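You operate a simulated robot arm through the tools that you are given. There is no shell and no other tool. Be economical: measure what you need, move in short steps, check, and stop when the job is done.

You run a simulated two-armed robot. Do the job below in one go: nothing can be reset, and whatever is moved stays where it is left.

## Task
Take the cap on the store bench and put it away on the long bench by the wall. Pick up the long bolt with one hand, pass it to the other hand and put it on the second deck from the bottom of the tall trolley. Put the 90 blind flange from the top of the tall trolley on the bench with the grey board and the 80 blind flange on the top of the blue tank. Put the bracket from the bottom deck of the wrench trolley on the top of the wrench trolley. Take the pot on the flange bench and leave it on the lower shelf of the flange bench. Fetch the orange torque wrench from the load monitor stand and set it on the second deck from the bottom of the tall trolley. Open the gasket drawer, take the nut from the lower shelf of the bench with pump two and put it in the inside of the gasket drawer and shut the drawer again. Open the outer sliding door. The order is free. Set down upright: bracket, pot on the flange bench, torque wrench.

It is judged by the outcome, as a careful person would: the job done as asked, and still so three seconds after it is handed in. It fails if anything else is knocked over, pushed out of place, dropped, spilled or broken. Lids that push on must go on centred and level and be pressed home; caps that screw on are set level and turned clockwise until they are tight.

## Robot
Two 7-joint arms with two-finger parallel grippers on one trunk, on a base that drives. Base frame: it is fixed to the floor where the robot stands at the start and does not move with it; the origin is under the middle of the robot, x ahead of it, y to its left, z up. Readings come in cm, degrees, newtons and seconds.
The left shoulder is at the start at [5, 18.7, 101], the right one opposite. With the tool pointing down near the work surface each hand reaches from about 10 to 56 cm from the robot's upright axis, wherever it stands, measured 20 degrees to its own side. Places, roughly: bench with the grey board [-160, 30, 90]; blind flange [-250, -125, 100]; bracket (8x7x9 cm) [-220, -590, 40]; cap [50, -25, 100]; gasket drawer [60, -80, 70]; inside of the gasket drawer [60, -80, 70]; long bench by the wall [-80, -940, 80]; long bolt (4x4x10 cm) [-240, -120, 110]; lower shelf of the flange bench [-670, 320, 30]; nut (4x4x2 cm) [50, -540, 50]; outer sliding door [-590, -110, 110]; pot on the flange bench [-650, 300, 100]; second deck of the tall trolley [-260, -120, 60]; top of the blue tank (54x20 cm) [-338, 280, 100]; torque wrench [-125, -575, 75]; wrench trolley [-210, -610, 80]. Payload 3.43 kg a hand.
Tool frame (each hand has its own): the origin (TCP) lies between the finger pads and is the grasp point; the fingertips stand 3 cm ahead of it; z points along the fingers, y is the line along which they close. The gripper opens to 9.4 cm. The fingers are 2.8 cm wide and 1 cm thick; the gripper's body (5 by 9.6 cm) begins 5.5 cm behind the TCP.
Orientation is that of the tool frame in the base frame, as a unit quaternion [x, y, z, w]. With the fingers straight down and closing along the base's y, the tool's x points along the base's -x, its y along +y and its z along -z.

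## Interface
- The arms move only by the tool send_rows. It takes "left_moves", "right_moves" or both (then of equal length, played together; a hand with none holds still); each is a list of rows, each an object (a shift or turn left out is 0, a gripper value left out holds the last) with "delta_pos": the shift along the tool's x, y, z in units of 250 mm (1.0 is 250 mm), a list of three; "angular": the turn, a rotation vector about the tool's x, y, z in units of 60 degrees (1.0 is 60 degrees), a list of three. In form: [{"delta_pos": [tx, ty, tz], "angular": [wx, wy, wz]}, ...]. A call has 1 to 10 rows; each row is the pose to reach, as a shift and turn from the pose commanded when the call began, along the tool's axes at that moment. "left_jaw" and "right_jaw" are, for a hand that has rows, the opening, from 0 (shut) to 1 (fully open), set as the call begins (left out, the last holds). A call with a number of a shift or a turn outside -1 to 1 is refused whole. Each row takes 0.2 s and may step no farther than 5 cm and 8.6 degrees from the row before; otherwise, or with a gripper value out of range, the whole call is refused. Where a pose cannot be reached the arm comes as near as it can. A force on the tool above 40 N (or 10 N above the force at the start of the call, whichever is more), or a blocked arm, ends the call early, and 0.2 s more pass. Each finger travels about 15.3 cm/s and halts on what it meets, pressing with about 36 N; the grip force reading is that of the motor and also rises with nothing between the fingers. The clock runs only during rows and for 0.2 s after the last one: add rows that repeat a pose to give the fingers time. The reply holds the time, the measured pose of the TCP, the force on the tool along the base axes, the opening and the grip force, in the units named above and with some noise, with the torque about the TCP (base axes, N m) and any sound that the robot's microphone picked up.
- Cameras (640 x 400 px; columns grow to the right, rows downward): "scene" is now at [12.14, -6.6, 120.58]; the picture's right is [-0.73, -0.69, 0.00], its down [-0.15, 0.16, -0.97] and it looks along [0.67, -0.71, -0.22] (base axes); focal length 214 px, centre (320, 200). "left" rides on the left gripper at [7.6, -1.4, -10.2] in its tool frame; the picture's right is [0.18, 0.98, 0.00], its down [-0.75, 0.14, -0.64] and it looks along [-0.63, 0.12, 0.77] (tool axes); focal length 243 px, centre (320, 200). "right" rides on the right gripper at [7.6, 1.4, -10.2] in its tool frame; the picture's right is [-0.18, 0.98, 0.00], its down [-0.75, -0.14, -0.64] and it looks along [-0.63, -0.12, 0.77] (tool axes); focal length 243 px, centre (320, 200). There is no depth. A picture from a camera that has moved, and an enlarged one, comes with that camera's place and axes in the base frame and with its lens.
- snapshot(camera): a new picture of that camera. The clock stands still meanwhile.
- slide_trunk(by): slides the trunk up (or, below 0, down) by that many cm; the arms and the scene camera ride with it, the base frame stays. It gives what a move gives, with no picture.
- roll_base(legs): drives the robot by 1 to 6 legs, each [ahead, left, turn to the left] in cm, cm and degrees, along the robot's own axes; the way and the turn of a leg run together, so that a leg with both is an arc; at most 150 cm and 180 degrees a leg. The arms and the cameras ride along, it lands a little off, and it stops where it bumps. It gives what a move gives.
- head_to(pan, tilt): turns the head with the scene camera to pan (to the left, within 80 degrees either way) and tilt (down, from -29 to 69), counted from straight ahead of the robot. It gives what a move gives.
- enlarge(camera, box): a new picture of the part [left, top, right, bottom] of that camera's present view, enlarged. The clock stands still meanwhile.
- sign_off(): hands the job in; it is judged then, once.

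Go step by step. Nothing tells you exact positions but the pictures and the camera data: compare them with the known pose of the tool, close in by small moves and look again before you grip or let go. The budget is 525 turns and 318 pictures, counting those below and the enlarged ones. Unless the task says otherwise, let go and move clear before handing in, and close with one line.

The tools are called by a JSON object that holds its "api" and its "payload". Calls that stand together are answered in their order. send_rows: Moves the arms, as the interface text tells. Its arguments: {"type":"object","properties":{"left_moves":{"type":"array","items":{"type":"object","properties":{"delta_pos":{"type":"array","items":{"type":"number"}},"angular":{"type":"array","items":{"type":"number"}}}}},"left_jaw":{"type":"number"},"right_moves":{"type":"array","items":{"type":"object","properties":{"delta_pos":{"type":"array","items":{"type":"number"}},"angular":{"type":"array","items":{"type":"number"}}}}},"right_jaw":{"type":"number"}},"required":[]} The other tools are called the same way: slide_trunk (by) slides the trunk up or down; roll_base (legs) drives the base; head_to (pan, tilt) turns the head that bears the scene camera; snapshot (camera) takes a picture; enlarge (camera, box) takes an enlarged picture of a part of a camera's view; sign_off () hands the job in.

At the start:

```text
clock: 0.0
left_tool_pos: [42.88, -1.92, 109.2]
left_tcp_rot: [-0.001, 1.0, 0.0, 0.0]
left_ft_force: [0.0, 0.2, -0.4]
left_moment: [-0.02, 0.01, 0.0]
left_grip_width: 9.39
left_grasp_force: 0.1
right_tool_pos: [29.4, -35.91, 115.08]
right_tcp_rot: [0.0, 1.0, 0.0, 0.0]
right_ft_force: [-0.4, 0.4, 0.7]
right_moment: [-0.02, 0.03, 0.0]
right_grip_width: 9.39
right_grasp_force: 0.0
trunk travel left (down, up): [-22.5, 20.7]
robot x, y, heading: [-0.1, -0.08, 0.1]
head pan, tilt: [-46.6, 12.8]
```

scene: 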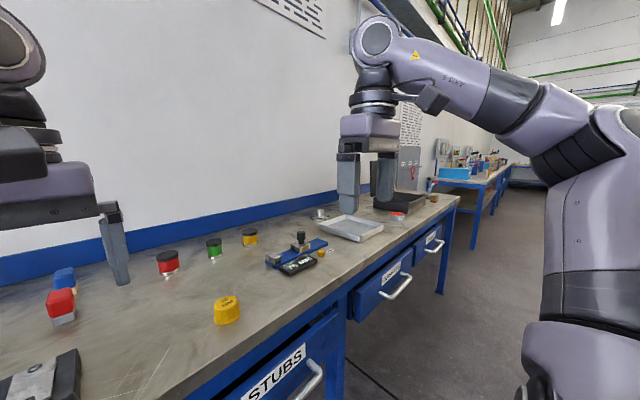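
right: 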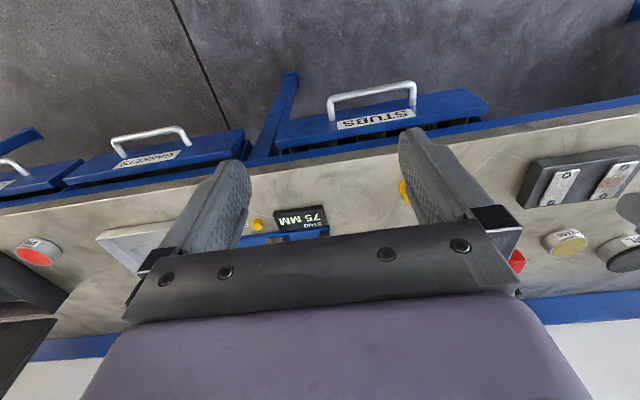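
left: 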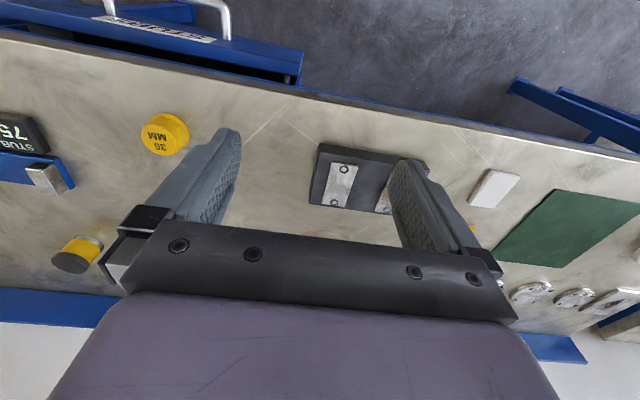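

I see the store bench in front with a yellow "30 MM" cap, several small stub jars and labelled drawers (GASKETS, STUBS). I'll look more closely before I move anything.

{"api": "enlarge", "payload": {"camera": "scene", "box": [140, 180, 460, 380]}}

{"api": "head_to", "payload": {"pan": 0, "tilt": 35}}

{"api": "snapshot", "payload": {"camera": "scene"}}

```text
2.00 times, centred on (300, 280) of scene
camera zoom: at [12.14, -6.6, 120.58], right [-0.73, -0.69, 0.0], down [-0.15, 0.16, -0.97], along [0.67, -0.71, -0.22], focal length 429 px, centre (360, 40)
```

zoom: 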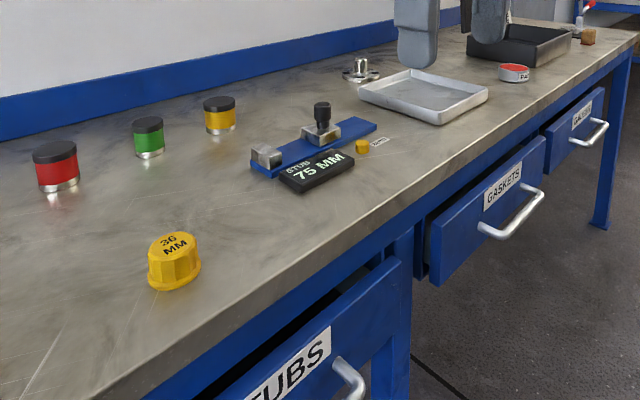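

```text
clock: 1.1
left_tool_pos: [42.86, -1.99, 109.32]
left_tcp_rot: [-0.001, 1.0, 0.0, 0.001]
left_ft_force: [-0.7, -0.2, 0.1]
left_moment: [-0.01, 0.01, -0.01]
left_grip_width: 9.36
left_grasp_force: 0.1
right_tool_pos: [29.44, -36.14, 115.05]
right_tcp_rot: [0.0, 1.0, 0.0, 0.0]
right_ft_force: [0.4, -0.4, 0.3]
right_moment: [0.01, 0.03, 0.04]
right_grip_width: 9.4
right_grasp_force: 0.0
trunk travel left (down, up): [-22.5, 20.7]
robot x, y, heading: [-0.54, -0.02, 0.1]
head pan, tilt: [0.0, 35.0]
```

```text
313 pictures are left
camera scene: at [14.54, 0.17, 117.04], right [0.0, -1.0, 0.0], down [-0.57, 0.0, -0.82], along [0.82, 0.0, -0.57], focal length 214 px, centre (320, 200)
```

scene: 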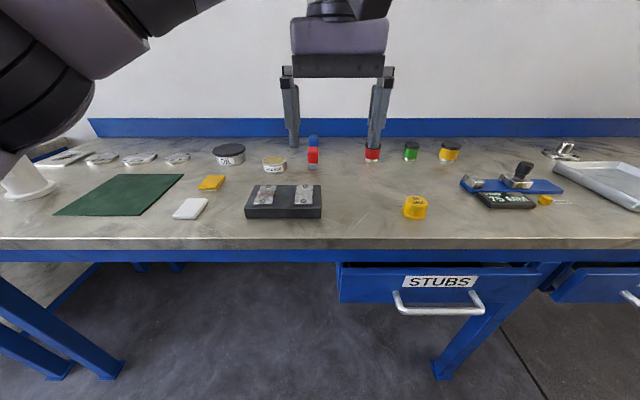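

The yellow "36 MM" cap sits at about [54, -22, 88] and the bench edge is near x = 44. I'll shift right about 30 cm, so the left hand can take the cap and the right hand can reach the gasket drawer, then look again.

{"api": "roll_base", "payload": {"legs": [[0, -32, 0]]}}

{"api": "head_to", "payload": {"pan": -40, "tilt": 40}}

{"api": "snapshot", "payload": {"camera": "scene"}}

{"api": "snapshot", "payload": {"camera": "left"}}

```text
clock: 3.3
left_tool_pos: [42.82, -34.09, 109.13]
left_tcp_rot: [0.001, 1.0, 0.0, 0.0]
left_ft_force: [0.1, -0.6, 0.1]
left_moment: [0.06, 0.03, 0.01]
left_grip_width: 9.39
left_grasp_force: 0.1
right_tool_pos: [29.42, -68.4, 114.96]
right_tcp_rot: [0.001, 1.0, -0.001, 0.0]
right_ft_force: [-0.1, -0.1, -1.3]
right_moment: [0.02, 0.01, -0.03]
right_grip_width: 9.41
right_grasp_force: 0.0
trunk travel left (down, up): [-22.5, 20.7]
robot x, y, heading: [-0.06, -31.67, -0.1]
head pan, tilt: [0.0, 35.0]
```

```text
clock: 4.3
left_tool_pos: [42.8, -34.07, 109.29]
left_tcp_rot: [0.001, 1.0, 0.0, 0.0]
left_ft_force: [0.6, 0.2, 0.8]
left_moment: [0.03, -0.01, -0.01]
left_grip_width: 9.41
left_grasp_force: 0.0
right_tool_pos: [29.37, -68.26, 115.06]
right_tcp_rot: [0.0, 1.0, -0.001, 0.0]
right_ft_force: [0.2, 0.1, -1.2]
right_moment: [0.01, -0.02, -0.03]
right_grip_width: 9.41
right_grasp_force: 0.1
trunk travel left (down, up): [-22.5, 20.7]
robot x, y, heading: [0.06, -32.26, -0.0]
head pan, tilt: [-40.0, 40.0]
```

```text
312 pictures are left
camera scene: at [12.21, -37.44, 116.28], right [-0.64, -0.77, 0.0], down [-0.49, 0.41, -0.77], along [0.59, -0.49, -0.64], focal length 214 px, centre (320, 200)
```

scene: 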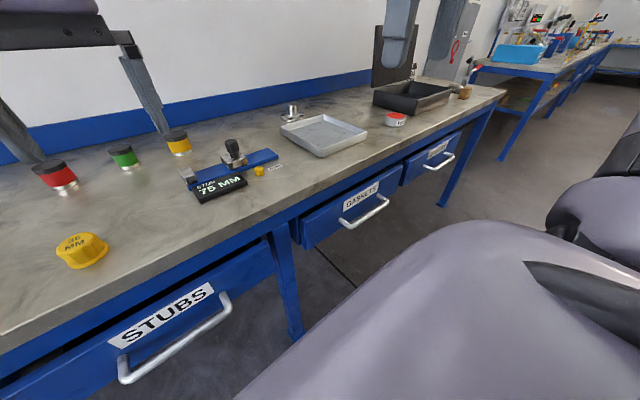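

```text
311 pictures are left
camera left: at [35.14, -35.57, 119.38], right [-0.18, 0.98, 0.0], down [0.75, 0.14, 0.64], along [0.63, 0.12, -0.77], focal length 243 px, centre (320, 200)
```

left: 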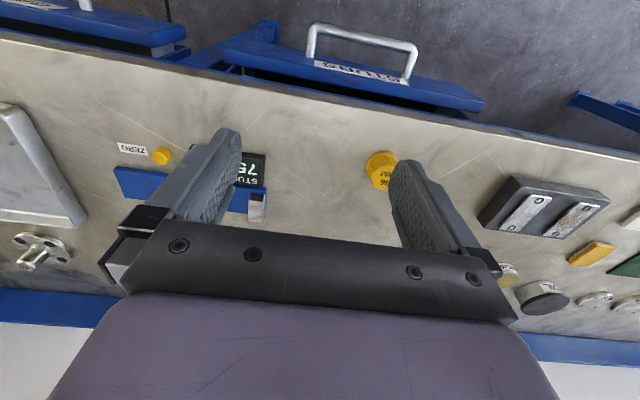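

The cap triangulates to about [53.2, -22, 88]. I'll check the drawer labels before choosing one.

{"api": "enlarge", "payload": {"camera": "scene", "box": [270, 120, 490, 257]}}

```text
2.91 times, centred on (380, 188) of scene
camera zoom: at [12.21, -37.44, 116.28], right [-0.64, -0.77, 0.0], down [-0.49, 0.41, -0.77], along [0.59, -0.49, -0.64], focal length 624 px, centre (146, 234)
```

zoom: 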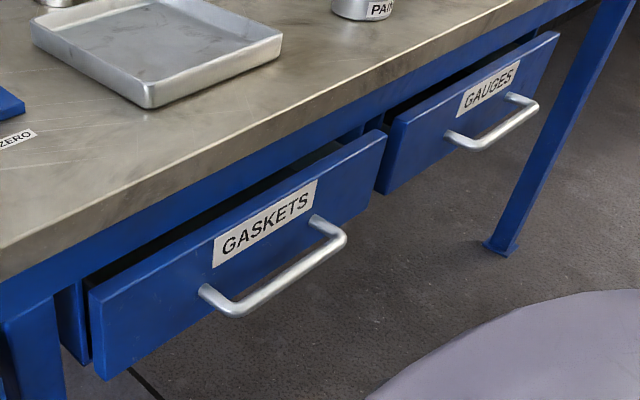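

The drawer labelled GASKETS is the middle one, with its handle at roughly x = 39.6, y -72 to -90. I'll bring the left hand above the cap and look.

{"api": "send_rows", "payload": {"left_moves": [{"delta_pos": [-0.083, 0.097, 0.1]}, {"delta_pos": [-0.166, 0.194, 0.2]}, {"delta_pos": [-0.25, 0.29, 0.3]}, {"delta_pos": [-0.333, 0.387, 0.42]}, {"delta_pos": [-0.416, 0.484, 0.52]}, {"delta_pos": [-0.416, 0.484, 0.6]}], "left_jaw": 1}}

{"api": "snapshot", "payload": {"camera": "left"}}

{"api": "snapshot", "payload": {"camera": "scene"}}

{"api": "snapshot", "payload": {"camera": "right"}}

```text
clock: 5.8
left_tool_pos: [53.17, -21.97, 94.13]
left_tcp_rot: [-0.001, 1.0, 0.0, 0.001]
left_ft_force: [-0.2, 0.2, -0.1]
left_moment: [-0.01, 0.03, 0.0]
left_grip_width: 9.4
left_grasp_force: 0.0
right_tool_pos: [29.29, -68.35, 114.95]
right_tcp_rot: [0.001, 1.0, -0.001, 0.0]
right_ft_force: [-0.4, 0.0, 0.4]
right_moment: [0.01, 0.02, 0.03]
right_grip_width: 9.4
right_grasp_force: 0.0
trunk travel left (down, up): [-22.5, 20.7]
robot x, y, heading: [-0.09, -32.07, -0.1]
head pan, tilt: [-40.0, 40.0]
```

```text
309 pictures are left
camera left: at [45.31, -23.43, 104.21], right [-0.18, 0.98, 0.0], down [0.75, 0.14, 0.64], along [0.63, 0.12, -0.77], focal length 243 px, centre (320, 200)
```

left: 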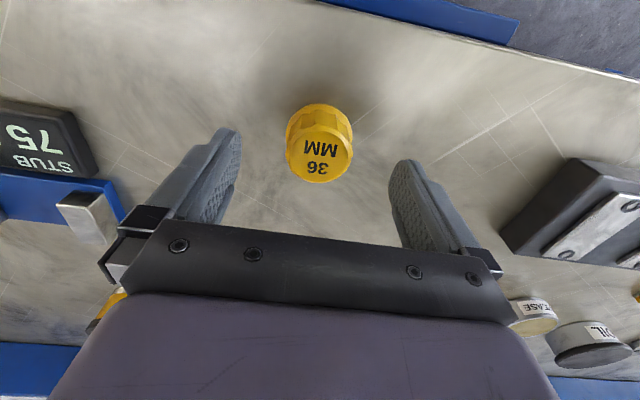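

```text
308 pictures are left
camera scene: at [12.21, -37.44, 116.28], right [-0.64, -0.76, 0.0], down [-0.49, 0.41, -0.77], along [0.59, -0.49, -0.64], focal length 214 px, centre (320, 200)
```

scene: 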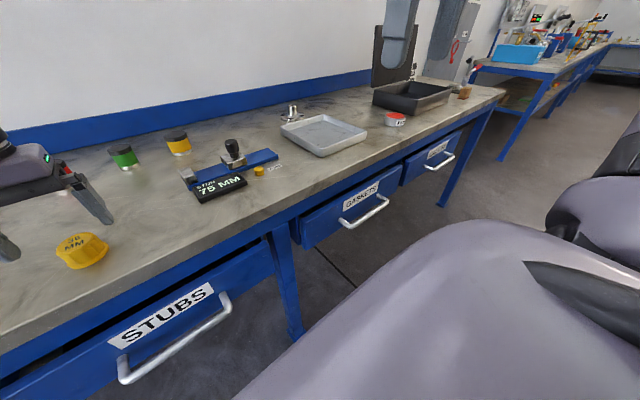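

```text
307 pictures are left
camera right: at [21.58, -66.79, 125.17], right [0.19, 0.98, 0.0], down [0.75, -0.14, 0.64], along [0.63, -0.12, -0.77], focal length 243 px, centre (320, 200)
```

right: 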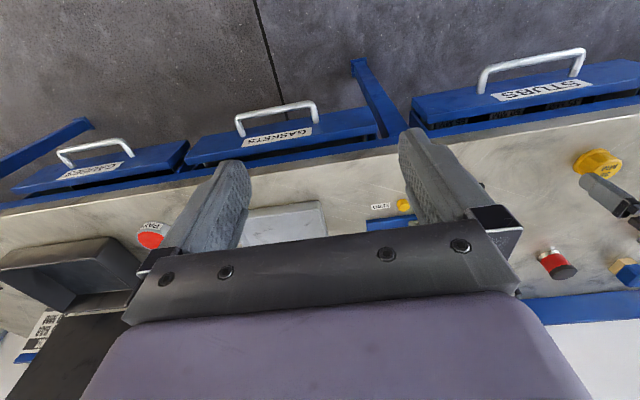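

The cap is centred between the fingers at about [53.2, -22], with its bottom near z = 86. I'll lower and close on it.

{"api": "send_rows", "payload": {"left_moves": [{"delta_pos": [0, 0, 0.08]}, {"delta_pos": [0, 0, 0.14]}, {"delta_pos": [0, 0, 0.176]}], "left_jaw": 1}}

{"api": "snapshot", "payload": {"camera": "left"}}

```text
clock: 6.5
left_tool_pos: [53.09, -22.14, 89.88]
left_tcp_rot: [0.0, 1.0, 0.0, -0.001]
left_ft_force: [-0.5, -0.3, -0.4]
left_moment: [-0.05, 0.05, 0.01]
left_grip_width: 9.38
left_grasp_force: 0.1
right_tool_pos: [29.27, -68.3, 114.91]
right_tcp_rot: [0.0, 1.0, 0.0, 0.001]
right_ft_force: [-0.6, -0.4, 0.4]
right_moment: [0.0, 0.03, -0.04]
right_grip_width: 9.42
right_grasp_force: 0.1
trunk travel left (down, up): [-22.5, 20.7]
robot x, y, heading: [-0.55, -32.04, -0.1]
head pan, tilt: [-40.0, 40.0]
```

```text
306 pictures are left
camera left: at [45.39, -23.59, 100.03], right [-0.18, 0.98, 0.0], down [0.75, 0.14, 0.64], along [0.63, 0.12, -0.77], focal length 243 px, centre (320, 200)
```

left: 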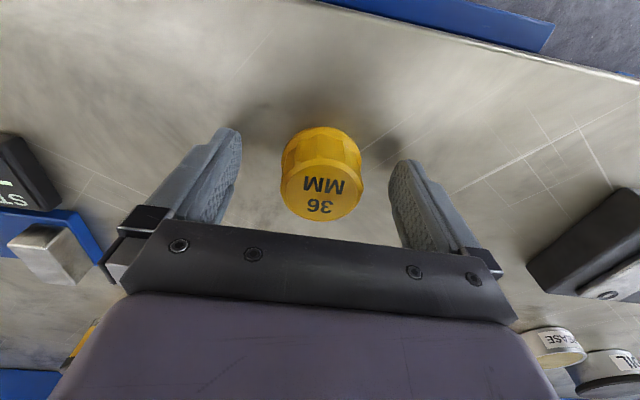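

Cap is between the fingers. Closing and lifting.

{"api": "send_rows", "payload": {"left_moves": [{"delta_pos": [0, 0, 0]}, {"delta_pos": [0, 0, 0]}, {"delta_pos": [0, 0, 0]}], "left_jaw": 0}}

{"api": "send_rows", "payload": {"left_moves": [{"delta_pos": [0, 0, -0.15]}, {"delta_pos": [0, 0, -0.3]}, {"delta_pos": [0.1, 0, -0.45]}, {"delta_pos": [0.25, 0, -0.55]}, {"delta_pos": [0.4, 0, -0.65]}, {"delta_pos": [0.55, 0, -0.75]}, {"delta_pos": [0.7, 0, -0.8]}]}}

{"api": "snapshot", "payload": {"camera": "left"}}

```text
clock: 7.3
left_tool_pos: [53.12, -22.02, 89.83]
left_tcp_rot: [0.0, 1.0, -0.001, 0.0]
left_ft_force: [-0.6, -0.3, 0.8]
left_moment: [-0.04, -0.03, 0.01]
left_grip_width: 4.65
left_grasp_force: 36.1
right_tool_pos: [29.43, -68.26, 114.96]
right_tcp_rot: [0.001, 1.0, -0.001, 0.0]
right_ft_force: [0.3, -0.3, 0.3]
right_moment: [0.01, 0.02, -0.04]
right_grip_width: 9.4
right_grasp_force: 0.0
trunk travel left (down, up): [-22.5, 20.7]
robot x, y, heading: [-0.14, -32.4, -0.1]
head pan, tilt: [-40.0, 40.0]
```

```text
clock: 8.9
left_tool_pos: [35.11, -21.97, 109.41]
left_tcp_rot: [-0.001, 1.0, 0.0, 0.0]
left_ft_force: [0.6, -0.4, -0.1]
left_moment: [-0.02, 0.02, 0.01]
left_grip_width: 4.63
left_grasp_force: 35.6
right_tool_pos: [29.34, -68.21, 114.94]
right_tcp_rot: [0.0, 1.0, -0.001, 0.0]
right_ft_force: [-0.2, 0.6, 0.1]
right_moment: [0.02, -0.01, 0.01]
right_grip_width: 9.41
right_grasp_force: 0.1
trunk travel left (down, up): [-22.5, 20.7]
robot x, y, heading: [0.11, -32.08, -0.1]
head pan, tilt: [-40.0, 40.0]
```

```text
305 pictures are left
camera left: at [27.41, -23.46, 119.59], right [-0.18, 0.98, 0.0], down [0.75, 0.14, 0.64], along [0.63, 0.12, -0.77], focal length 243 px, centre (320, 200)
```

left: 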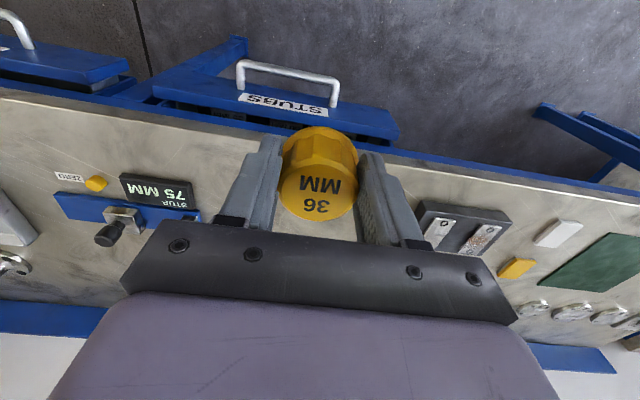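

The cap is held in the left hand. The gasket handle bar is at about [39.4, -81, 70]. I'll shift right and a little back, and turn the right hand to 45° with its fingers straddling the bar.

{"api": "roll_base", "payload": {"legs": [[-10, -25, 0]]}}

{"api": "send_rows", "payload": {"right_moves": [{"angular": [-0.049, -0.049, 0.118]}, {"angular": [-0.098, -0.098, 0.236]}, {"angular": [-0.147, -0.147, 0.354]}, {"angular": [-0.195, -0.195, 0.472]}, {"angular": [-0.244, -0.244, 0.59]}, {"angular": [-0.293, -0.293, 0.7075]}], "right_jaw": 0.4}}

{"api": "send_rows", "payload": {"right_moves": [{"angular": [-0.049, -0.049, 0.118]}, {"angular": [-0.098, -0.098, 0.236]}, {"angular": [-0.147, -0.147, 0.354]}, {"angular": [-0.195, -0.195, 0.472]}, {"angular": [-0.244, -0.244, 0.59]}, {"angular": [-0.293, -0.293, 0.7075]}]}}

{"api": "snapshot", "payload": {"camera": "right"}}

```text
clock: 10.9
left_tool_pos: [25.1, -47.06, 109.41]
left_tcp_rot: [-0.003, 1.0, -0.001, 0.001]
left_ft_force: [-0.6, 0.0, 0.4]
left_moment: [0.0, 0.01, -0.01]
left_grip_width: 4.62
left_grasp_force: 35.8
right_tool_pos: [19.31, -93.17, 114.94]
right_tcp_rot: [-0.001, 1.0, -0.001, 0.001]
right_ft_force: [0.4, -0.4, -0.4]
right_moment: [0.03, 0.0, 0.0]
right_grip_width: 9.38
right_grasp_force: 0.1
trunk travel left (down, up): [-22.5, 20.7]
robot x, y, heading: [-10.45, -56.83, 0.1]
head pan, tilt: [-40.0, 40.0]
```

```text
clock: 12.3
left_tool_pos: [25.19, -47.03, 109.32]
left_tcp_rot: [-0.002, 1.0, 0.0, 0.0]
left_ft_force: [-0.7, -0.1, -0.6]
left_moment: [0.02, -0.01, -0.02]
left_grip_width: 4.62
left_grasp_force: 36.2
right_tool_pos: [19.28, -93.35, 114.97]
right_tcp_rot: [0.36, 0.909, 0.149, 0.149]
right_ft_force: [0.4, -0.2, -0.5]
right_moment: [0.01, 0.0, -0.01]
right_grip_width: 3.76
right_grasp_force: 0.1
trunk travel left (down, up): [-22.5, 20.7]
robot x, y, heading: [-10.02, -57.39, 0.1]
head pan, tilt: [-40.0, 40.0]
```

```text
clock: 13.7
left_tool_pos: [25.1, -47.13, 109.35]
left_tcp_rot: [-0.002, 1.0, -0.001, 0.001]
left_ft_force: [-0.2, 0.3, -0.8]
left_moment: [0.02, -0.01, -0.01]
left_grip_width: 4.62
left_grasp_force: 36.3
right_tool_pos: [19.4, -93.32, 114.93]
right_tcp_rot: [0.653, 0.653, 0.272, 0.271]
right_ft_force: [0.4, 0.6, -0.7]
right_moment: [-0.04, -0.07, 0.04]
right_grip_width: 3.76
right_grasp_force: 0.1
trunk travel left (down, up): [-22.5, 20.7]
robot x, y, heading: [-10.04, -57.04, -0.2]
head pan, tilt: [-40.0, 40.0]
```

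```text
304 pictures are left
camera right: at [13.01, -85.73, 123.12], right [0.69, -0.18, 0.7], down [-0.55, -0.75, 0.35], along [0.46, -0.63, -0.63], focal length 243 px, centre (320, 200)
```

right: 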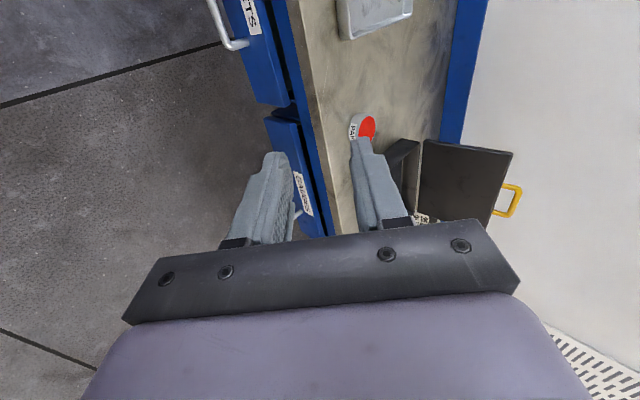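

{"api": "send_rows", "payload": {"right_moves": [{"delta_pos": [0.05, -0.07, 0.151]}, {"delta_pos": [0.1, -0.141, 0.303]}, {"delta_pos": [0.15, -0.211, 0.454]}, {"delta_pos": [0.2, -0.282, 0.605]}, {"delta_pos": [0.25, -0.352, 0.757]}]}}

{"api": "send_rows", "payload": {"right_moves": [{"delta_pos": [0.05, -0.07, 0.151]}, {"delta_pos": [0.1, -0.141, 0.303]}, {"delta_pos": [0.15, -0.211, 0.454]}, {"delta_pos": [0.2, -0.282, 0.605]}, {"delta_pos": [0.25, -0.352, 0.757]}]}}

{"api": "snapshot", "payload": {"camera": "right"}}

{"api": "snapshot", "payload": {"camera": "scene"}}

```text
clock: 14.9
left_tool_pos: [25.11, -47.01, 109.35]
left_tcp_rot: [-0.003, 1.0, -0.001, 0.0]
left_ft_force: [-0.1, -0.1, -1.2]
left_moment: [-0.01, 0.01, -0.02]
left_grip_width: 4.55
left_grasp_force: 36.4
right_tool_pos: [28.06, -87.4, 96.36]
right_tcp_rot: [0.652, 0.655, 0.27, 0.27]
right_ft_force: [0.1, -0.4, -0.8]
right_moment: [0.0, 0.0, 0.04]
right_grip_width: 3.75
right_grasp_force: 0.1
right hand out of reach, approached as far as the arm can: row 4, 5
trunk travel left (down, up): [-22.5, 20.7]
robot x, y, heading: [-10.23, -57.06, 0.0]
head pan, tilt: [-40.0, 40.0]
```

```text
clock: 16.1
left_tool_pos: [25.05, -47.03, 109.38]
left_tcp_rot: [-0.002, 1.0, -0.001, 0.0]
left_ft_force: [-0.1, 0.8, 0.0]
left_moment: [0.03, -0.03, -0.01]
left_grip_width: 4.6
left_grasp_force: 35.9
right_tool_pos: [35.6, -81.13, 76.38]
right_tcp_rot: [0.652, 0.654, 0.271, 0.27]
right_ft_force: [0.6, 0.0, 0.0]
right_moment: [-0.02, -0.02, -0.02]
right_grip_width: 3.74
right_grasp_force: 0.1
trunk travel left (down, up): [-22.5, 20.7]
robot x, y, heading: [-10.36, -57.42, -0.1]
head pan, tilt: [-40.0, 40.0]
```

```text
303 pictures are left
camera right: at [29.16, -73.55, 84.53], right [0.69, -0.18, 0.7], down [-0.55, -0.76, 0.35], along [0.46, -0.63, -0.62], focal length 243 px, centre (320, 200)
```

right: 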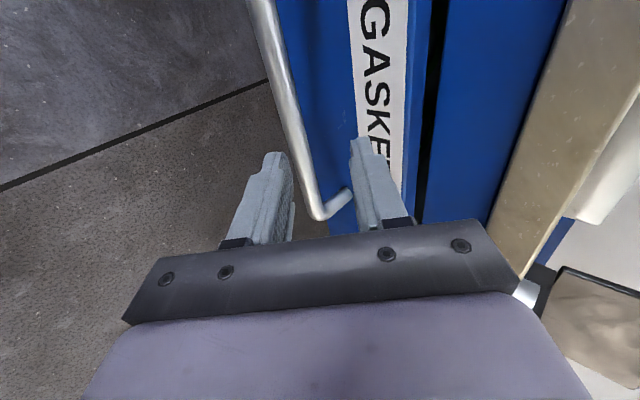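

```text
302 pictures are left
camera scene: at [2.17, -62.57, 116.28], right [-0.64, -0.77, 0.0], down [-0.49, 0.41, -0.77], along [0.59, -0.49, -0.64], focal length 214 px, centre (320, 200)
```

scene: 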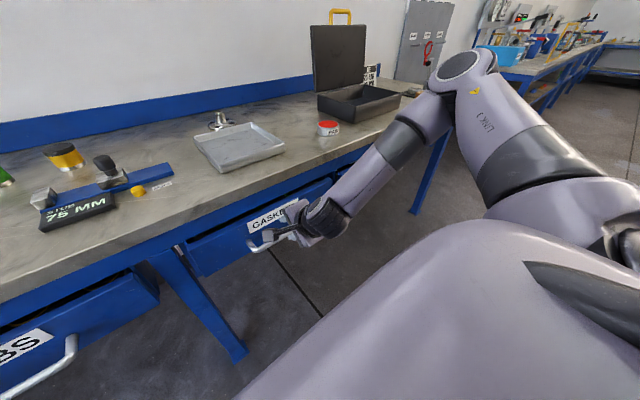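

The bar measures x = 39.4, z = 70.2. I'll align the hand with it, then advance along the fingers and close.

{"api": "send_rows", "payload": {"right_moves": [{"delta_pos": [0, -0.068, 0]}, {"delta_pos": [0, -0.068, 0.1]}, {"delta_pos": [0, -0.068, 0.2]}, {"delta_pos": [0, -0.068, 0.275]}], "right_jaw": 0.5}}

{"api": "snapshot", "payload": {"camera": "right"}}

```text
clock: 17.1
left_tool_pos: [25.2, -46.95, 109.54]
left_tcp_rot: [-0.002, 1.0, -0.001, 0.0]
left_ft_force: [-1.0, -0.6, -0.3]
left_moment: [-0.02, -0.01, 0.0]
left_grip_width: 4.61
left_grasp_force: 36.0
right_tool_pos: [38.0, -82.25, 72.49]
right_tcp_rot: [0.653, 0.654, 0.269, 0.27]
right_ft_force: [1.1, -0.5, -0.1]
right_moment: [0.0, -0.01, 0.01]
right_grip_width: 4.69
right_grasp_force: 0.1
right hand out of reach, approached as far as the arm can: row 3, 4
trunk travel left (down, up): [-22.5, 20.7]
robot x, y, heading: [-10.17, -57.06, 0.2]
head pan, tilt: [-40.0, 40.0]
```

```text
301 pictures are left
camera right: at [31.65, -74.6, 80.64], right [0.7, -0.18, 0.69], down [-0.55, -0.75, 0.36], along [0.46, -0.63, -0.63], focal length 243 px, centre (320, 200)
```

right: 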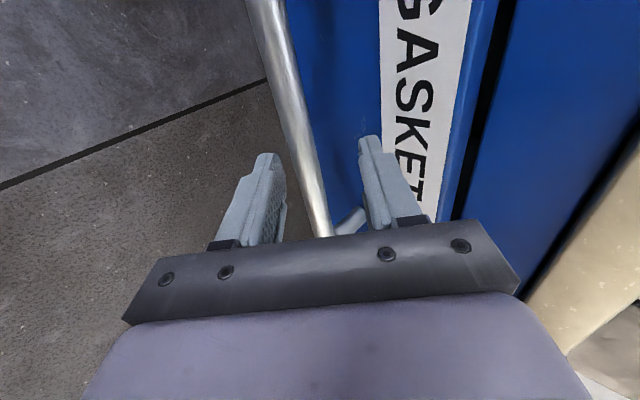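

The arm is about 3 cm short, so I'll make up the difference with the trunk and base and then close.

{"api": "slide_trunk", "payload": {"by": -2.4}}

{"api": "roll_base", "payload": {"legs": [[1.6, 0, 0]]}}

{"api": "snapshot", "payload": {"camera": "right"}}

```text
clock: 17.8
left_tool_pos: [25.15, -47.13, 107.01]
left_tcp_rot: [-0.001, 1.0, -0.001, 0.0]
left_ft_force: [0.1, 0.0, -0.7]
left_moment: [0.02, 0.03, 0.03]
left_grip_width: 4.58
left_grasp_force: 36.5
right_tool_pos: [38.08, -82.16, 69.94]
right_tcp_rot: [0.652, 0.655, 0.27, 0.27]
right_ft_force: [-0.6, 0.5, -0.3]
right_moment: [-0.01, 0.0, 0.0]
right_grip_width: 4.71
right_grasp_force: 0.0
trunk travel left (down, up): [-20.1, 23.1]
robot x, y, heading: [-10.25, -57.47, -0.1]
head pan, tilt: [-40.0, 40.0]
```

```text
clock: 18.5
left_tool_pos: [26.45, -47.03, 107.2]
left_tcp_rot: [-0.002, 1.0, -0.001, 0.001]
left_ft_force: [0.1, -0.3, 0.1]
left_moment: [0.01, 0.0, -0.03]
left_grip_width: 4.58
left_grasp_force: 36.4
right_tool_pos: [39.29, -82.07, 70.25]
right_tcp_rot: [0.653, 0.654, 0.27, 0.271]
right_ft_force: [-24.2, -1.9, 13.9]
right_moment: [0.01, -0.64, -0.18]
right_grip_width: 4.34
right_grasp_force: 0.0
trunk travel left (down, up): [-20.1, 23.1]
robot x, y, heading: [-8.43, -57.25, 0.1]
head pan, tilt: [-40.0, 40.0]
```

```text
300 pictures are left
camera right: at [32.94, -74.59, 78.36], right [0.7, -0.18, 0.69], down [-0.55, -0.75, 0.36], along [0.46, -0.63, -0.63], focal length 243 px, centre (320, 200)
```

right: 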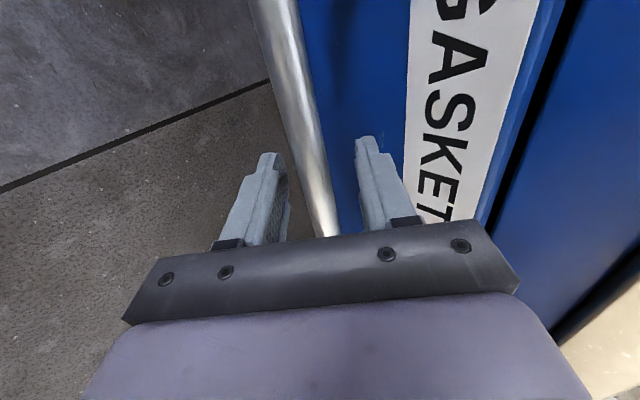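

{"api": "send_rows", "payload": {"right_moves": [{"delta_pos": [0, 0, -0.015]}, {"delta_pos": [0, 0, -0.015]}, {"delta_pos": [0, 0, -0.015]}], "right_jaw": 0}}

{"api": "roll_base", "payload": {"legs": [[-10, 0, 0]]}}

{"api": "snapshot", "payload": {"camera": "right"}}

```text
clock: 19.3
left_tool_pos: [26.85, -47.05, 107.01]
left_tcp_rot: [-0.002, 1.0, 0.0, -0.001]
left_ft_force: [-0.3, -1.0, -0.5]
left_moment: [-0.05, 0.02, -0.03]
left_grip_width: 4.58
left_grasp_force: 36.1
right_tool_pos: [39.16, -82.35, 69.99]
right_tcp_rot: [0.653, 0.656, 0.268, 0.267]
right_ft_force: [3.9, 6.0, -21.7]
right_moment: [-0.22, -0.03, -0.49]
right_grip_width: 2.03
right_grasp_force: 44.9
trunk travel left (down, up): [-20.1, 23.1]
robot x, y, heading: [-8.6, -57.14, 0.1]
head pan, tilt: [-40.0, 40.0]
```

```text
clock: 20.5
left_tool_pos: [16.79, -47.05, 106.94]
left_tcp_rot: [-0.002, 1.0, -0.001, 0.0]
left_ft_force: [-0.4, -1.1, -0.3]
left_moment: [-0.01, -0.01, 0.03]
left_grip_width: 4.59
left_grasp_force: 35.8
right_tool_pos: [29.19, -82.18, 70.03]
right_tcp_rot: [0.654, 0.655, 0.268, 0.266]
right_ft_force: [0.8, 10.1, -29.5]
right_moment: [-0.12, -0.11, -0.38]
right_grip_width: 2.04
right_grasp_force: 45.1
trunk travel left (down, up): [-20.1, 23.1]
robot x, y, heading: [-18.82, -56.9, -0.0]
head pan, tilt: [-40.0, 40.0]
```

```text
299 pictures are left
camera right: at [22.83, -74.63, 78.28], right [0.7, -0.18, 0.69], down [-0.55, -0.76, 0.36], along [0.45, -0.63, -0.63], focal length 243 px, centre (320, 200)
```

right: 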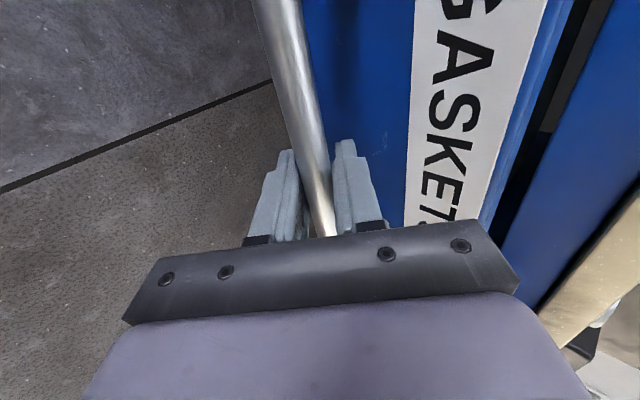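

The drawer is sliding out. Pulling further.

{"api": "roll_base", "payload": {"legs": [[-12, 0, 0]]}}

{"api": "snapshot", "payload": {"camera": "scene"}}

```text
clock: 21.7
left_tool_pos: [4.61, -47.09, 107.01]
left_tcp_rot: [-0.003, 1.0, 0.0, -0.001]
left_ft_force: [0.5, 1.2, -0.5]
left_moment: [-0.01, 0.02, -0.02]
left_grip_width: 4.61
left_grasp_force: 36.1
right_tool_pos: [16.95, -82.1, 70.15]
right_tcp_rot: [0.653, 0.656, 0.268, 0.266]
right_ft_force: [1.0, -4.3, -14.1]
right_moment: [-0.02, -0.01, -0.37]
right_grip_width: 2.01
right_grasp_force: 45.7
trunk travel left (down, up): [-20.1, 23.1]
robot x, y, heading: [-30.89, -57.62, -0.0]
head pan, tilt: [-40.0, 40.0]
```

```text
298 pictures are left
camera scene: at [-18.4, -62.66, 113.85], right [-0.64, -0.77, 0.0], down [-0.49, 0.41, -0.77], along [0.59, -0.49, -0.64], focal length 214 px, centre (320, 200)
```

scene: 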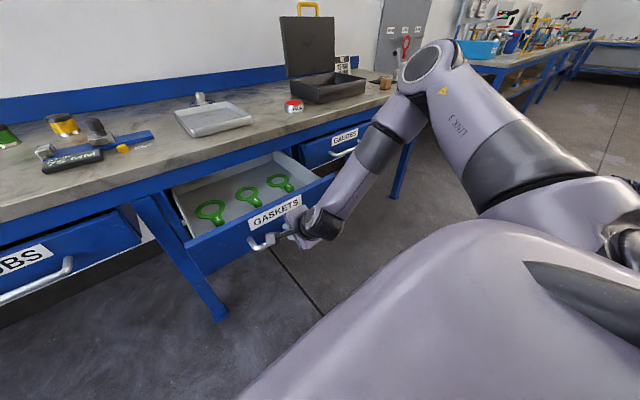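

The drawer is open about 22 cm with free space inside. I'll release the handle, back off, and then look around toward the pump-two bench to plan the drive.

{"api": "send_rows", "payload": {"right_moves": [{"delta_pos": [0, 0, 0]}, {"delta_pos": [0, 0, 0]}, {"delta_pos": [0, 0, -0.12]}, {"delta_pos": [0, 0, -0.3]}, {"delta_pos": [0, 0, -0.48]}], "right_jaw": 0.5}}

{"api": "roll_base", "payload": {"legs": [[-30, 0, 0]]}}

{"api": "head_to", "payload": {"pan": -60, "tilt": 15}}

{"api": "snapshot", "payload": {"camera": "scene"}}

```text
clock: 22.9
left_tool_pos: [4.51, -46.96, 106.96]
left_tcp_rot: [-0.003, 1.0, -0.001, 0.0]
left_ft_force: [1.4, -1.5, -0.1]
left_moment: [0.0, 0.04, -0.01]
left_grip_width: 4.57
left_grasp_force: 36.0
right_tool_pos: [8.57, -82.34, 78.64]
right_tcp_rot: [0.653, 0.656, 0.269, 0.268]
right_ft_force: [-0.2, 0.2, -0.4]
right_moment: [0.0, 0.04, -0.02]
right_grip_width: 4.71
right_grasp_force: 0.0
trunk travel left (down, up): [-20.1, 23.1]
robot x, y, heading: [-30.55, -57.51, 0.4]
head pan, tilt: [-40.0, 40.0]
```

```text
clock: 25.0
left_tool_pos: [-25.34, -47.33, 106.95]
left_tcp_rot: [0.002, 1.0, -0.001, 0.0]
left_ft_force: [0.5, 0.7, -0.3]
left_moment: [0.0, -0.02, 0.01]
left_grip_width: 4.59
left_grasp_force: 36.6
right_tool_pos: [-21.41, -82.62, 78.57]
right_tcp_rot: [0.656, 0.653, 0.267, 0.268]
right_ft_force: [-0.3, -1.1, -0.5]
right_moment: [0.0, 0.0, 0.0]
right_grip_width: 4.69
right_grasp_force: 0.1
trunk travel left (down, up): [-20.1, 23.1]
robot x, y, heading: [-60.56, -57.1, -0.4]
head pan, tilt: [-40.0, 40.0]
```

```text
clock: 25.9
left_tool_pos: [-25.29, -47.25, 106.95]
left_tcp_rot: [0.002, 1.0, 0.0, 0.0]
left_ft_force: [-0.5, -0.6, -1.2]
left_moment: [0.02, 0.01, -0.03]
left_grip_width: 4.57
left_grasp_force: 36.0
right_tool_pos: [-21.42, -82.65, 78.46]
right_tcp_rot: [0.656, 0.653, 0.267, 0.269]
right_ft_force: [0.0, -0.2, -0.1]
right_moment: [-0.04, 0.01, 0.02]
right_grip_width: 4.7
right_grasp_force: 0.0
trunk travel left (down, up): [-20.1, 23.1]
robot x, y, heading: [-60.52, -56.71, -0.1]
head pan, tilt: [-60.0, 15.0]
```

```text
297 pictures are left
camera scene: at [-50.28, -65.29, 117.82], right [-0.87, -0.5, 0.0], down [-0.13, 0.23, -0.97], along [0.48, -0.84, -0.26], focal length 214 px, centre (320, 200)
```

scene: 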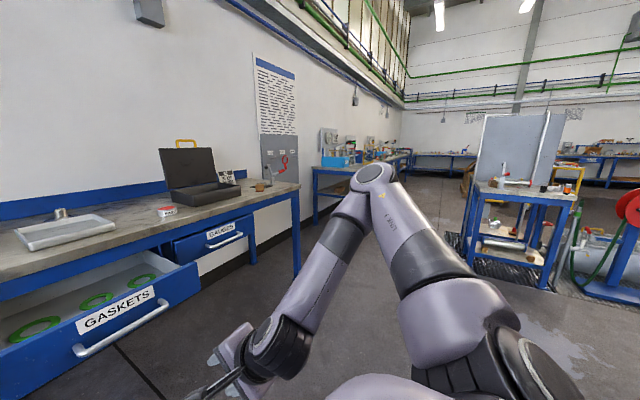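

Turning to face down the aisle (-y), then looking ahead.

{"api": "roll_base", "payload": {"legs": [[0, 0, -90]]}}

{"api": "head_to", "payload": {"pan": 0, "tilt": 15}}

{"api": "snapshot", "payload": {"camera": "scene"}}

{"api": "head_to", "payload": {"pan": -70, "tilt": 15}}

{"api": "snapshot", "payload": {"camera": "scene"}}

```text
clock: 30.1
left_tool_pos: [-50.28, -92.4, 107.01]
left_tcp_rot: [0.704, 0.71, -0.001, 0.0]
left_ft_force: [-0.2, -0.2, -0.5]
left_moment: [0.0, -0.02, 0.02]
left_grip_width: 4.6
left_grasp_force: 35.9
right_tool_pos: [-85.55, -96.77, 78.56]
right_tcp_rot: [0.926, 0.003, 0.001, 0.378]
right_ft_force: [-0.1, 0.4, 0.2]
right_moment: [-0.02, 0.02, 0.03]
right_grip_width: 4.69
right_grasp_force: 0.1
trunk travel left (down, up): [-20.1, 23.1]
robot x, y, heading: [-60.56, -57.22, -89.6]
head pan, tilt: [-60.0, 15.0]
```

```text
clock: 31.4
left_tool_pos: [-50.17, -92.46, 106.97]
left_tcp_rot: [0.705, 0.709, 0.0, 0.0]
left_ft_force: [0.8, 0.2, -1.0]
left_moment: [0.0, 0.01, 0.01]
left_grip_width: 4.57
left_grasp_force: 36.2
right_tool_pos: [-85.58, -96.78, 78.63]
right_tcp_rot: [0.926, 0.002, 0.001, 0.379]
right_ft_force: [0.1, 0.8, -0.1]
right_moment: [0.01, 0.0, 0.0]
right_grip_width: 4.7
right_grasp_force: 0.0
trunk travel left (down, up): [-20.1, 23.1]
robot x, y, heading: [-60.6, -57.14, -89.8]
head pan, tilt: [0.0, 15.0]
```

```text
296 pictures are left
camera scene: at [-60.68, -72.32, 117.83], right [-1.0, 0.0, 0.0], down [0.0, 0.26, -0.97], along [0.0, -0.97, -0.26], focal length 214 px, centre (320, 200)
```

scene: 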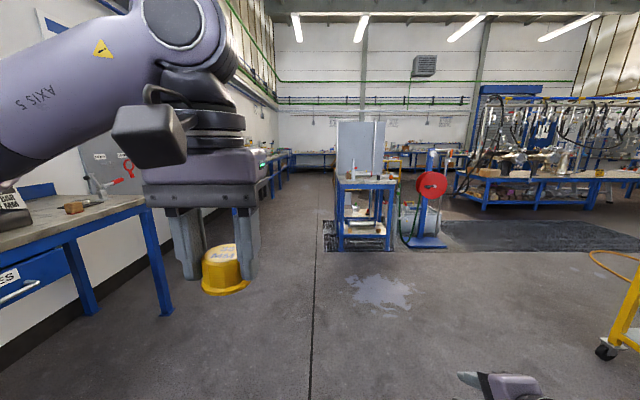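

```text
clock: 32.8
left_tool_pos: [-50.3, -92.51, 106.98]
left_tcp_rot: [0.705, 0.709, 0.0, -0.001]
left_ft_force: [-0.6, -0.3, -0.8]
left_moment: [0.04, -0.01, -0.02]
left_grip_width: 4.56
left_grasp_force: 36.2
right_tool_pos: [-85.61, -96.81, 78.48]
right_tcp_rot: [0.926, 0.002, 0.002, 0.378]
right_ft_force: [-0.5, 0.3, 0.1]
right_moment: [-0.01, -0.01, 0.03]
right_grip_width: 4.69
right_grasp_force: 0.0
trunk travel left (down, up): [-20.1, 23.1]
robot x, y, heading: [-60.66, -57.47, -89.5]
head pan, tilt: [-70.0, 15.0]
```

```text
295 pictures are left
camera scene: at [-69.47, -66.23, 117.83], right [-0.35, 0.94, 0.0], down [0.24, 0.09, -0.97], along [-0.91, -0.34, -0.26], focal length 214 px, centre (320, 200)
```

scene: 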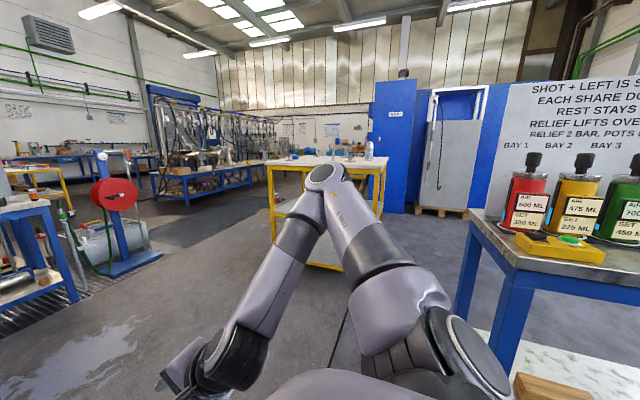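

The aisle ahead lies between the store bench (x > 44) and a stand at about x = -78, y = -295. I'll drive down the aisle at about x = -20 and look again.

{"api": "roll_base", "payload": {"legs": [[80, 0, 0], [80, 38, 0], [100, 0, 0]]}}

{"api": "head_to", "payload": {"pan": 15, "tilt": 20}}

{"api": "snapshot", "payload": {"camera": "scene"}}

{"api": "head_to", "payload": {"pan": -45, "tilt": 20}}

{"api": "snapshot", "payload": {"camera": "scene"}}

```text
clock: 46.0
left_tool_pos: [-15.38, -350.73, 106.84]
left_tcp_rot: [0.713, 0.701, 0.0, -0.001]
left_ft_force: [0.1, -1.0, -0.2]
left_moment: [0.03, 0.0, -0.03]
left_grip_width: 4.57
left_grasp_force: 36.0
right_tool_pos: [-50.82, -354.15, 78.68]
right_tcp_rot: [0.926, -0.007, -0.004, 0.378]
right_ft_force: [-0.7, 0.2, 0.0]
right_moment: [-0.01, 0.0, -0.02]
right_grip_width: 4.69
right_grasp_force: 0.1
trunk travel left (down, up): [-20.1, 23.1]
robot x, y, heading: [-24.89, -315.29, -91.2]
head pan, tilt: [-70.0, 15.0]
```

```text
clock: 47.6
left_tool_pos: [-15.33, -350.77, 106.98]
left_tcp_rot: [0.713, 0.701, -0.001, 0.0]
left_ft_force: [0.0, 0.3, 0.2]
left_moment: [-0.01, -0.03, -0.03]
left_grip_width: 4.58
left_grasp_force: 36.0
right_tool_pos: [-50.78, -354.25, 78.6]
right_tcp_rot: [0.926, -0.008, -0.004, 0.379]
right_ft_force: [-0.2, 0.0, -0.4]
right_moment: [0.02, 0.0, 0.0]
right_grip_width: 4.7
right_grasp_force: 0.1
trunk travel left (down, up): [-20.1, 23.1]
robot x, y, heading: [-24.95, -315.52, -90.8]
head pan, tilt: [15.0, 20.0]
```

```text
294 pictures are left
camera scene: at [-22.87, -330.02, 117.02], right [-0.97, -0.24, 0.0], down [-0.08, 0.33, -0.94], along [0.23, -0.91, -0.34], focal length 214 px, centre (320, 200)
```

scene: 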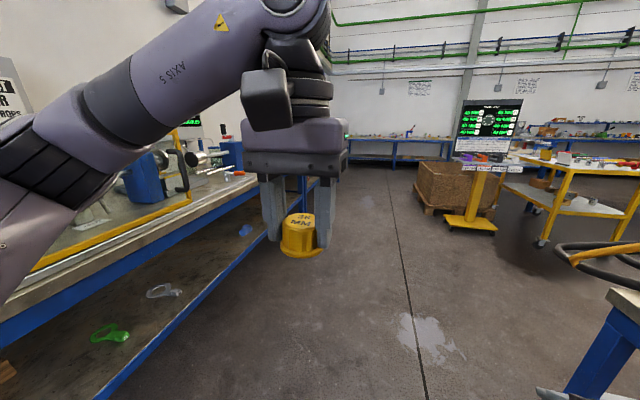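

```text
clock: 48.9
left_tool_pos: [-15.38, -350.68, 106.97]
left_tcp_rot: [0.713, 0.702, -0.001, 0.0]
left_ft_force: [0.5, 0.1, 0.7]
left_moment: [-0.04, -0.01, -0.01]
left_grip_width: 4.58
left_grasp_force: 36.1
right_tool_pos: [-50.63, -354.28, 78.55]
right_tcp_rot: [0.926, -0.008, -0.004, 0.379]
right_ft_force: [-0.2, 0.7, 0.1]
right_moment: [-0.02, 0.02, 0.0]
right_grip_width: 4.7
right_grasp_force: 0.1
trunk travel left (down, up): [-20.1, 23.1]
robot x, y, heading: [-24.82, -315.28, -90.8]
head pan, tilt: [-45.0, 20.0]
```

```text
293 pictures are left
camera scene: at [-31.8, -327.45, 117.02], right [-0.69, 0.72, 0.0], down [0.25, 0.24, -0.94], along [-0.68, -0.65, -0.34], focal length 214 px, centre (320, 200)
```

scene: 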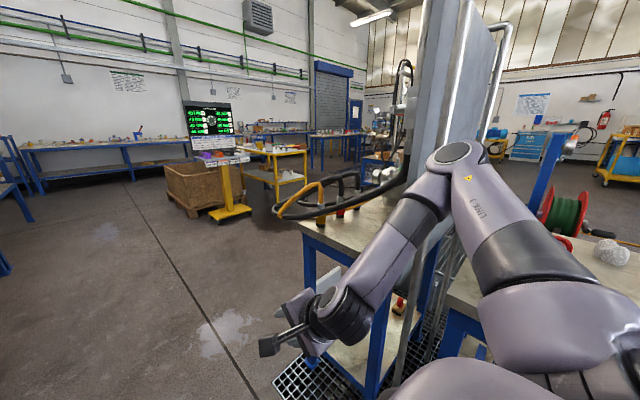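

The load monitor stand (yellow post with screen) and the yellow wrench trolley lie ahead on the right; the pump bench is on the left with its edge near x = 35. Driving on toward y = -470.

{"api": "roll_base", "payload": {"legs": [[150, 0, 0]]}}

{"api": "head_to", "payload": {"pan": 40, "tilt": 35}}

{"api": "snapshot", "payload": {"camera": "scene"}}

{"api": "head_to", "payload": {"pan": -25, "tilt": 20}}

{"api": "snapshot", "payload": {"camera": "scene"}}

```text
clock: 56.4
left_tool_pos: [-23.23, -501.65, 107.02]
left_tcp_rot: [0.729, 0.685, -0.001, -0.001]
left_ft_force: [0.1, 0.2, -0.7]
left_moment: [-0.01, -0.03, -0.03]
left_grip_width: 4.58
left_grasp_force: 36.4
right_tool_pos: [-58.79, -503.4, 78.52]
right_tcp_rot: [0.925, -0.03, -0.013, 0.378]
right_ft_force: [-0.5, -0.8, -1.4]
right_moment: [-0.01, -0.03, 0.02]
right_grip_width: 4.7
right_grasp_force: 0.1
trunk travel left (down, up): [-20.1, 23.1]
robot x, y, heading: [-31.09, -465.26, -93.7]
head pan, tilt: [-45.0, 20.0]
```

```text
clock: 58.0
left_tool_pos: [-23.32, -501.63, 106.97]
left_tcp_rot: [0.729, 0.685, 0.0, -0.001]
left_ft_force: [0.1, -0.3, -0.1]
left_moment: [-0.01, -0.02, -0.01]
left_grip_width: 4.57
left_grasp_force: 35.6
right_tool_pos: [-58.74, -503.48, 78.56]
right_tcp_rot: [0.925, -0.03, -0.012, 0.379]
right_ft_force: [0.5, -1.0, -0.4]
right_moment: [0.03, -0.02, -0.01]
right_grip_width: 4.7
right_grasp_force: 0.0
trunk travel left (down, up): [-20.1, 23.1]
robot x, y, heading: [-31.33, -465.62, -93.4]
head pan, tilt: [40.0, 35.0]
```

```text
292 pictures are left
camera scene: at [-26.48, -478.53, 114.63], right [-0.81, -0.59, 0.0], down [-0.34, 0.46, -0.82], along [0.48, -0.66, -0.57], focal length 214 px, centre (320, 200)
```

scene: 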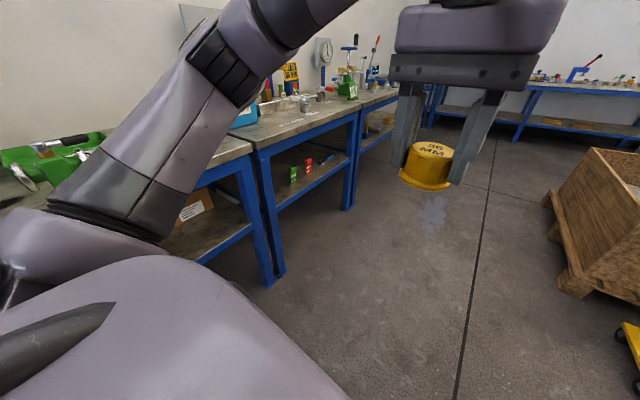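

```text
clock: 59.3
left_tool_pos: [-23.32, -501.62, 106.84]
left_tcp_rot: [0.729, 0.684, -0.001, -0.001]
left_ft_force: [-0.2, 0.0, -0.2]
left_moment: [0.0, -0.01, -0.02]
left_grip_width: 4.6
left_grasp_force: 36.1
right_tool_pos: [-58.83, -503.44, 78.61]
right_tcp_rot: [0.925, -0.03, -0.012, 0.379]
right_ft_force: [0.3, -0.3, 0.0]
right_moment: [-0.02, 0.0, -0.01]
right_grip_width: 4.71
right_grasp_force: 0.0
trunk travel left (down, up): [-20.1, 23.1]
robot x, y, heading: [-31.18, -465.85, -93.8]
head pan, tilt: [-25.0, 20.0]
```

```text
291 pictures are left
camera scene: at [-36.15, -479.59, 117.02], right [-0.88, 0.48, 0.0], down [0.16, 0.3, -0.94], along [-0.45, -0.82, -0.34], focal length 214 px, centre (320, 200)
```

scene: 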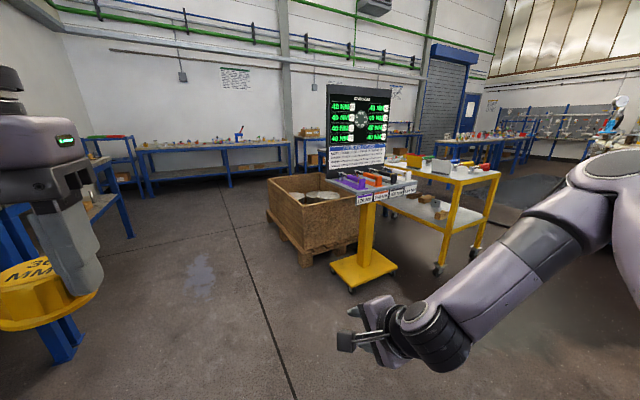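

The route to the wall bench is open. I'll deliver the cap first, then come back for the nut and wrench.

{"api": "roll_base", "payload": {"legs": [[0, 0, 3.5], [150, 0, 0], [150, -10, 0]]}}

{"api": "head_to", "payload": {"pan": 0, "tilt": 20}}

{"api": "snapshot", "payload": {"camera": "scene"}}

```text
refused: leg 3 is longer than a leg can be; nothing moved
```

```text
clock: 60.2
left_tool_pos: [-23.32, -501.68, 107.08]
left_tcp_rot: [0.729, 0.684, 0.0, 0.0]
left_ft_force: [-0.5, 0.8, 1.0]
left_moment: [-0.01, 0.0, 0.02]
left_grip_width: 4.59
left_grasp_force: 36.2
right_tool_pos: [-58.91, -503.41, 78.56]
right_tcp_rot: [0.925, -0.03, -0.012, 0.378]
right_ft_force: [-0.1, 0.0, 0.0]
right_moment: [-0.03, -0.02, -0.01]
right_grip_width: 4.7
right_grasp_force: 0.1
trunk travel left (down, up): [-20.1, 23.1]
robot x, y, heading: [-31.28, -465.26, -93.7]
head pan, tilt: [0.0, 20.0]
```

```text
290 pictures are left
camera scene: at [-32.3, -480.71, 117.02], right [-1.0, 0.07, 0.0], down [0.02, 0.34, -0.94], along [-0.06, -0.94, -0.34], focal length 214 px, centre (320, 200)
```

scene: 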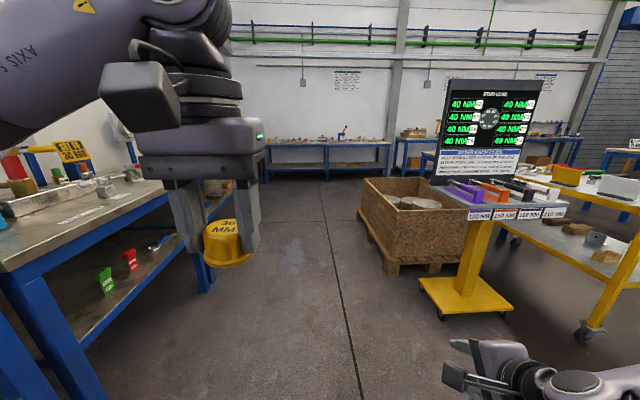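

{"api": "roll_base", "payload": {"legs": [[0, 0, 3.5], [145, 0, 0], [145, 0, 0]]}}

{"api": "snapshot", "payload": {"camera": "scene"}}

```text
clock: 74.3
left_tool_pos: [-20.52, -782.54, 106.99]
left_tcp_rot: [0.701, 0.713, 0.0, -0.001]
left_ft_force: [0.9, -0.2, -0.2]
left_moment: [-0.01, -0.02, -0.02]
left_grip_width: 4.57
left_grasp_force: 36.1
right_tool_pos: [-55.74, -787.18, 78.47]
right_tcp_rot: [0.925, 0.007, 0.002, 0.379]
right_ft_force: [0.0, 0.1, 0.2]
right_moment: [-0.02, -0.02, 0.0]
right_grip_width: 4.67
right_grasp_force: 0.0
trunk travel left (down, up): [-20.1, 23.1]
robot x, y, heading: [-31.33, -747.68, -89.3]
head pan, tilt: [0.0, 20.0]
```

```text
289 pictures are left
camera scene: at [-31.17, -762.39, 117.02], right [-1.0, -0.01, 0.0], down [0.0, 0.34, -0.94], along [0.01, -0.94, -0.34], focal length 214 px, centre (320, 200)
```

scene: 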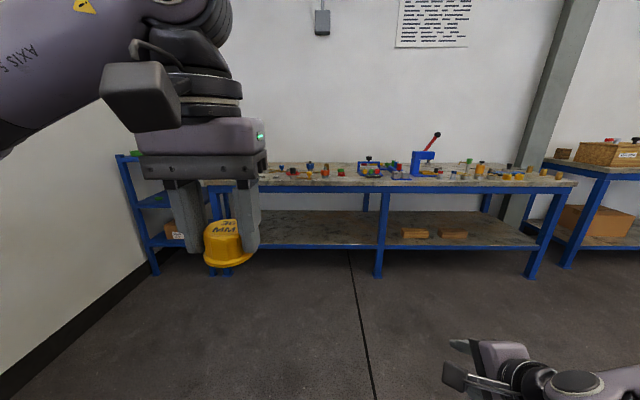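

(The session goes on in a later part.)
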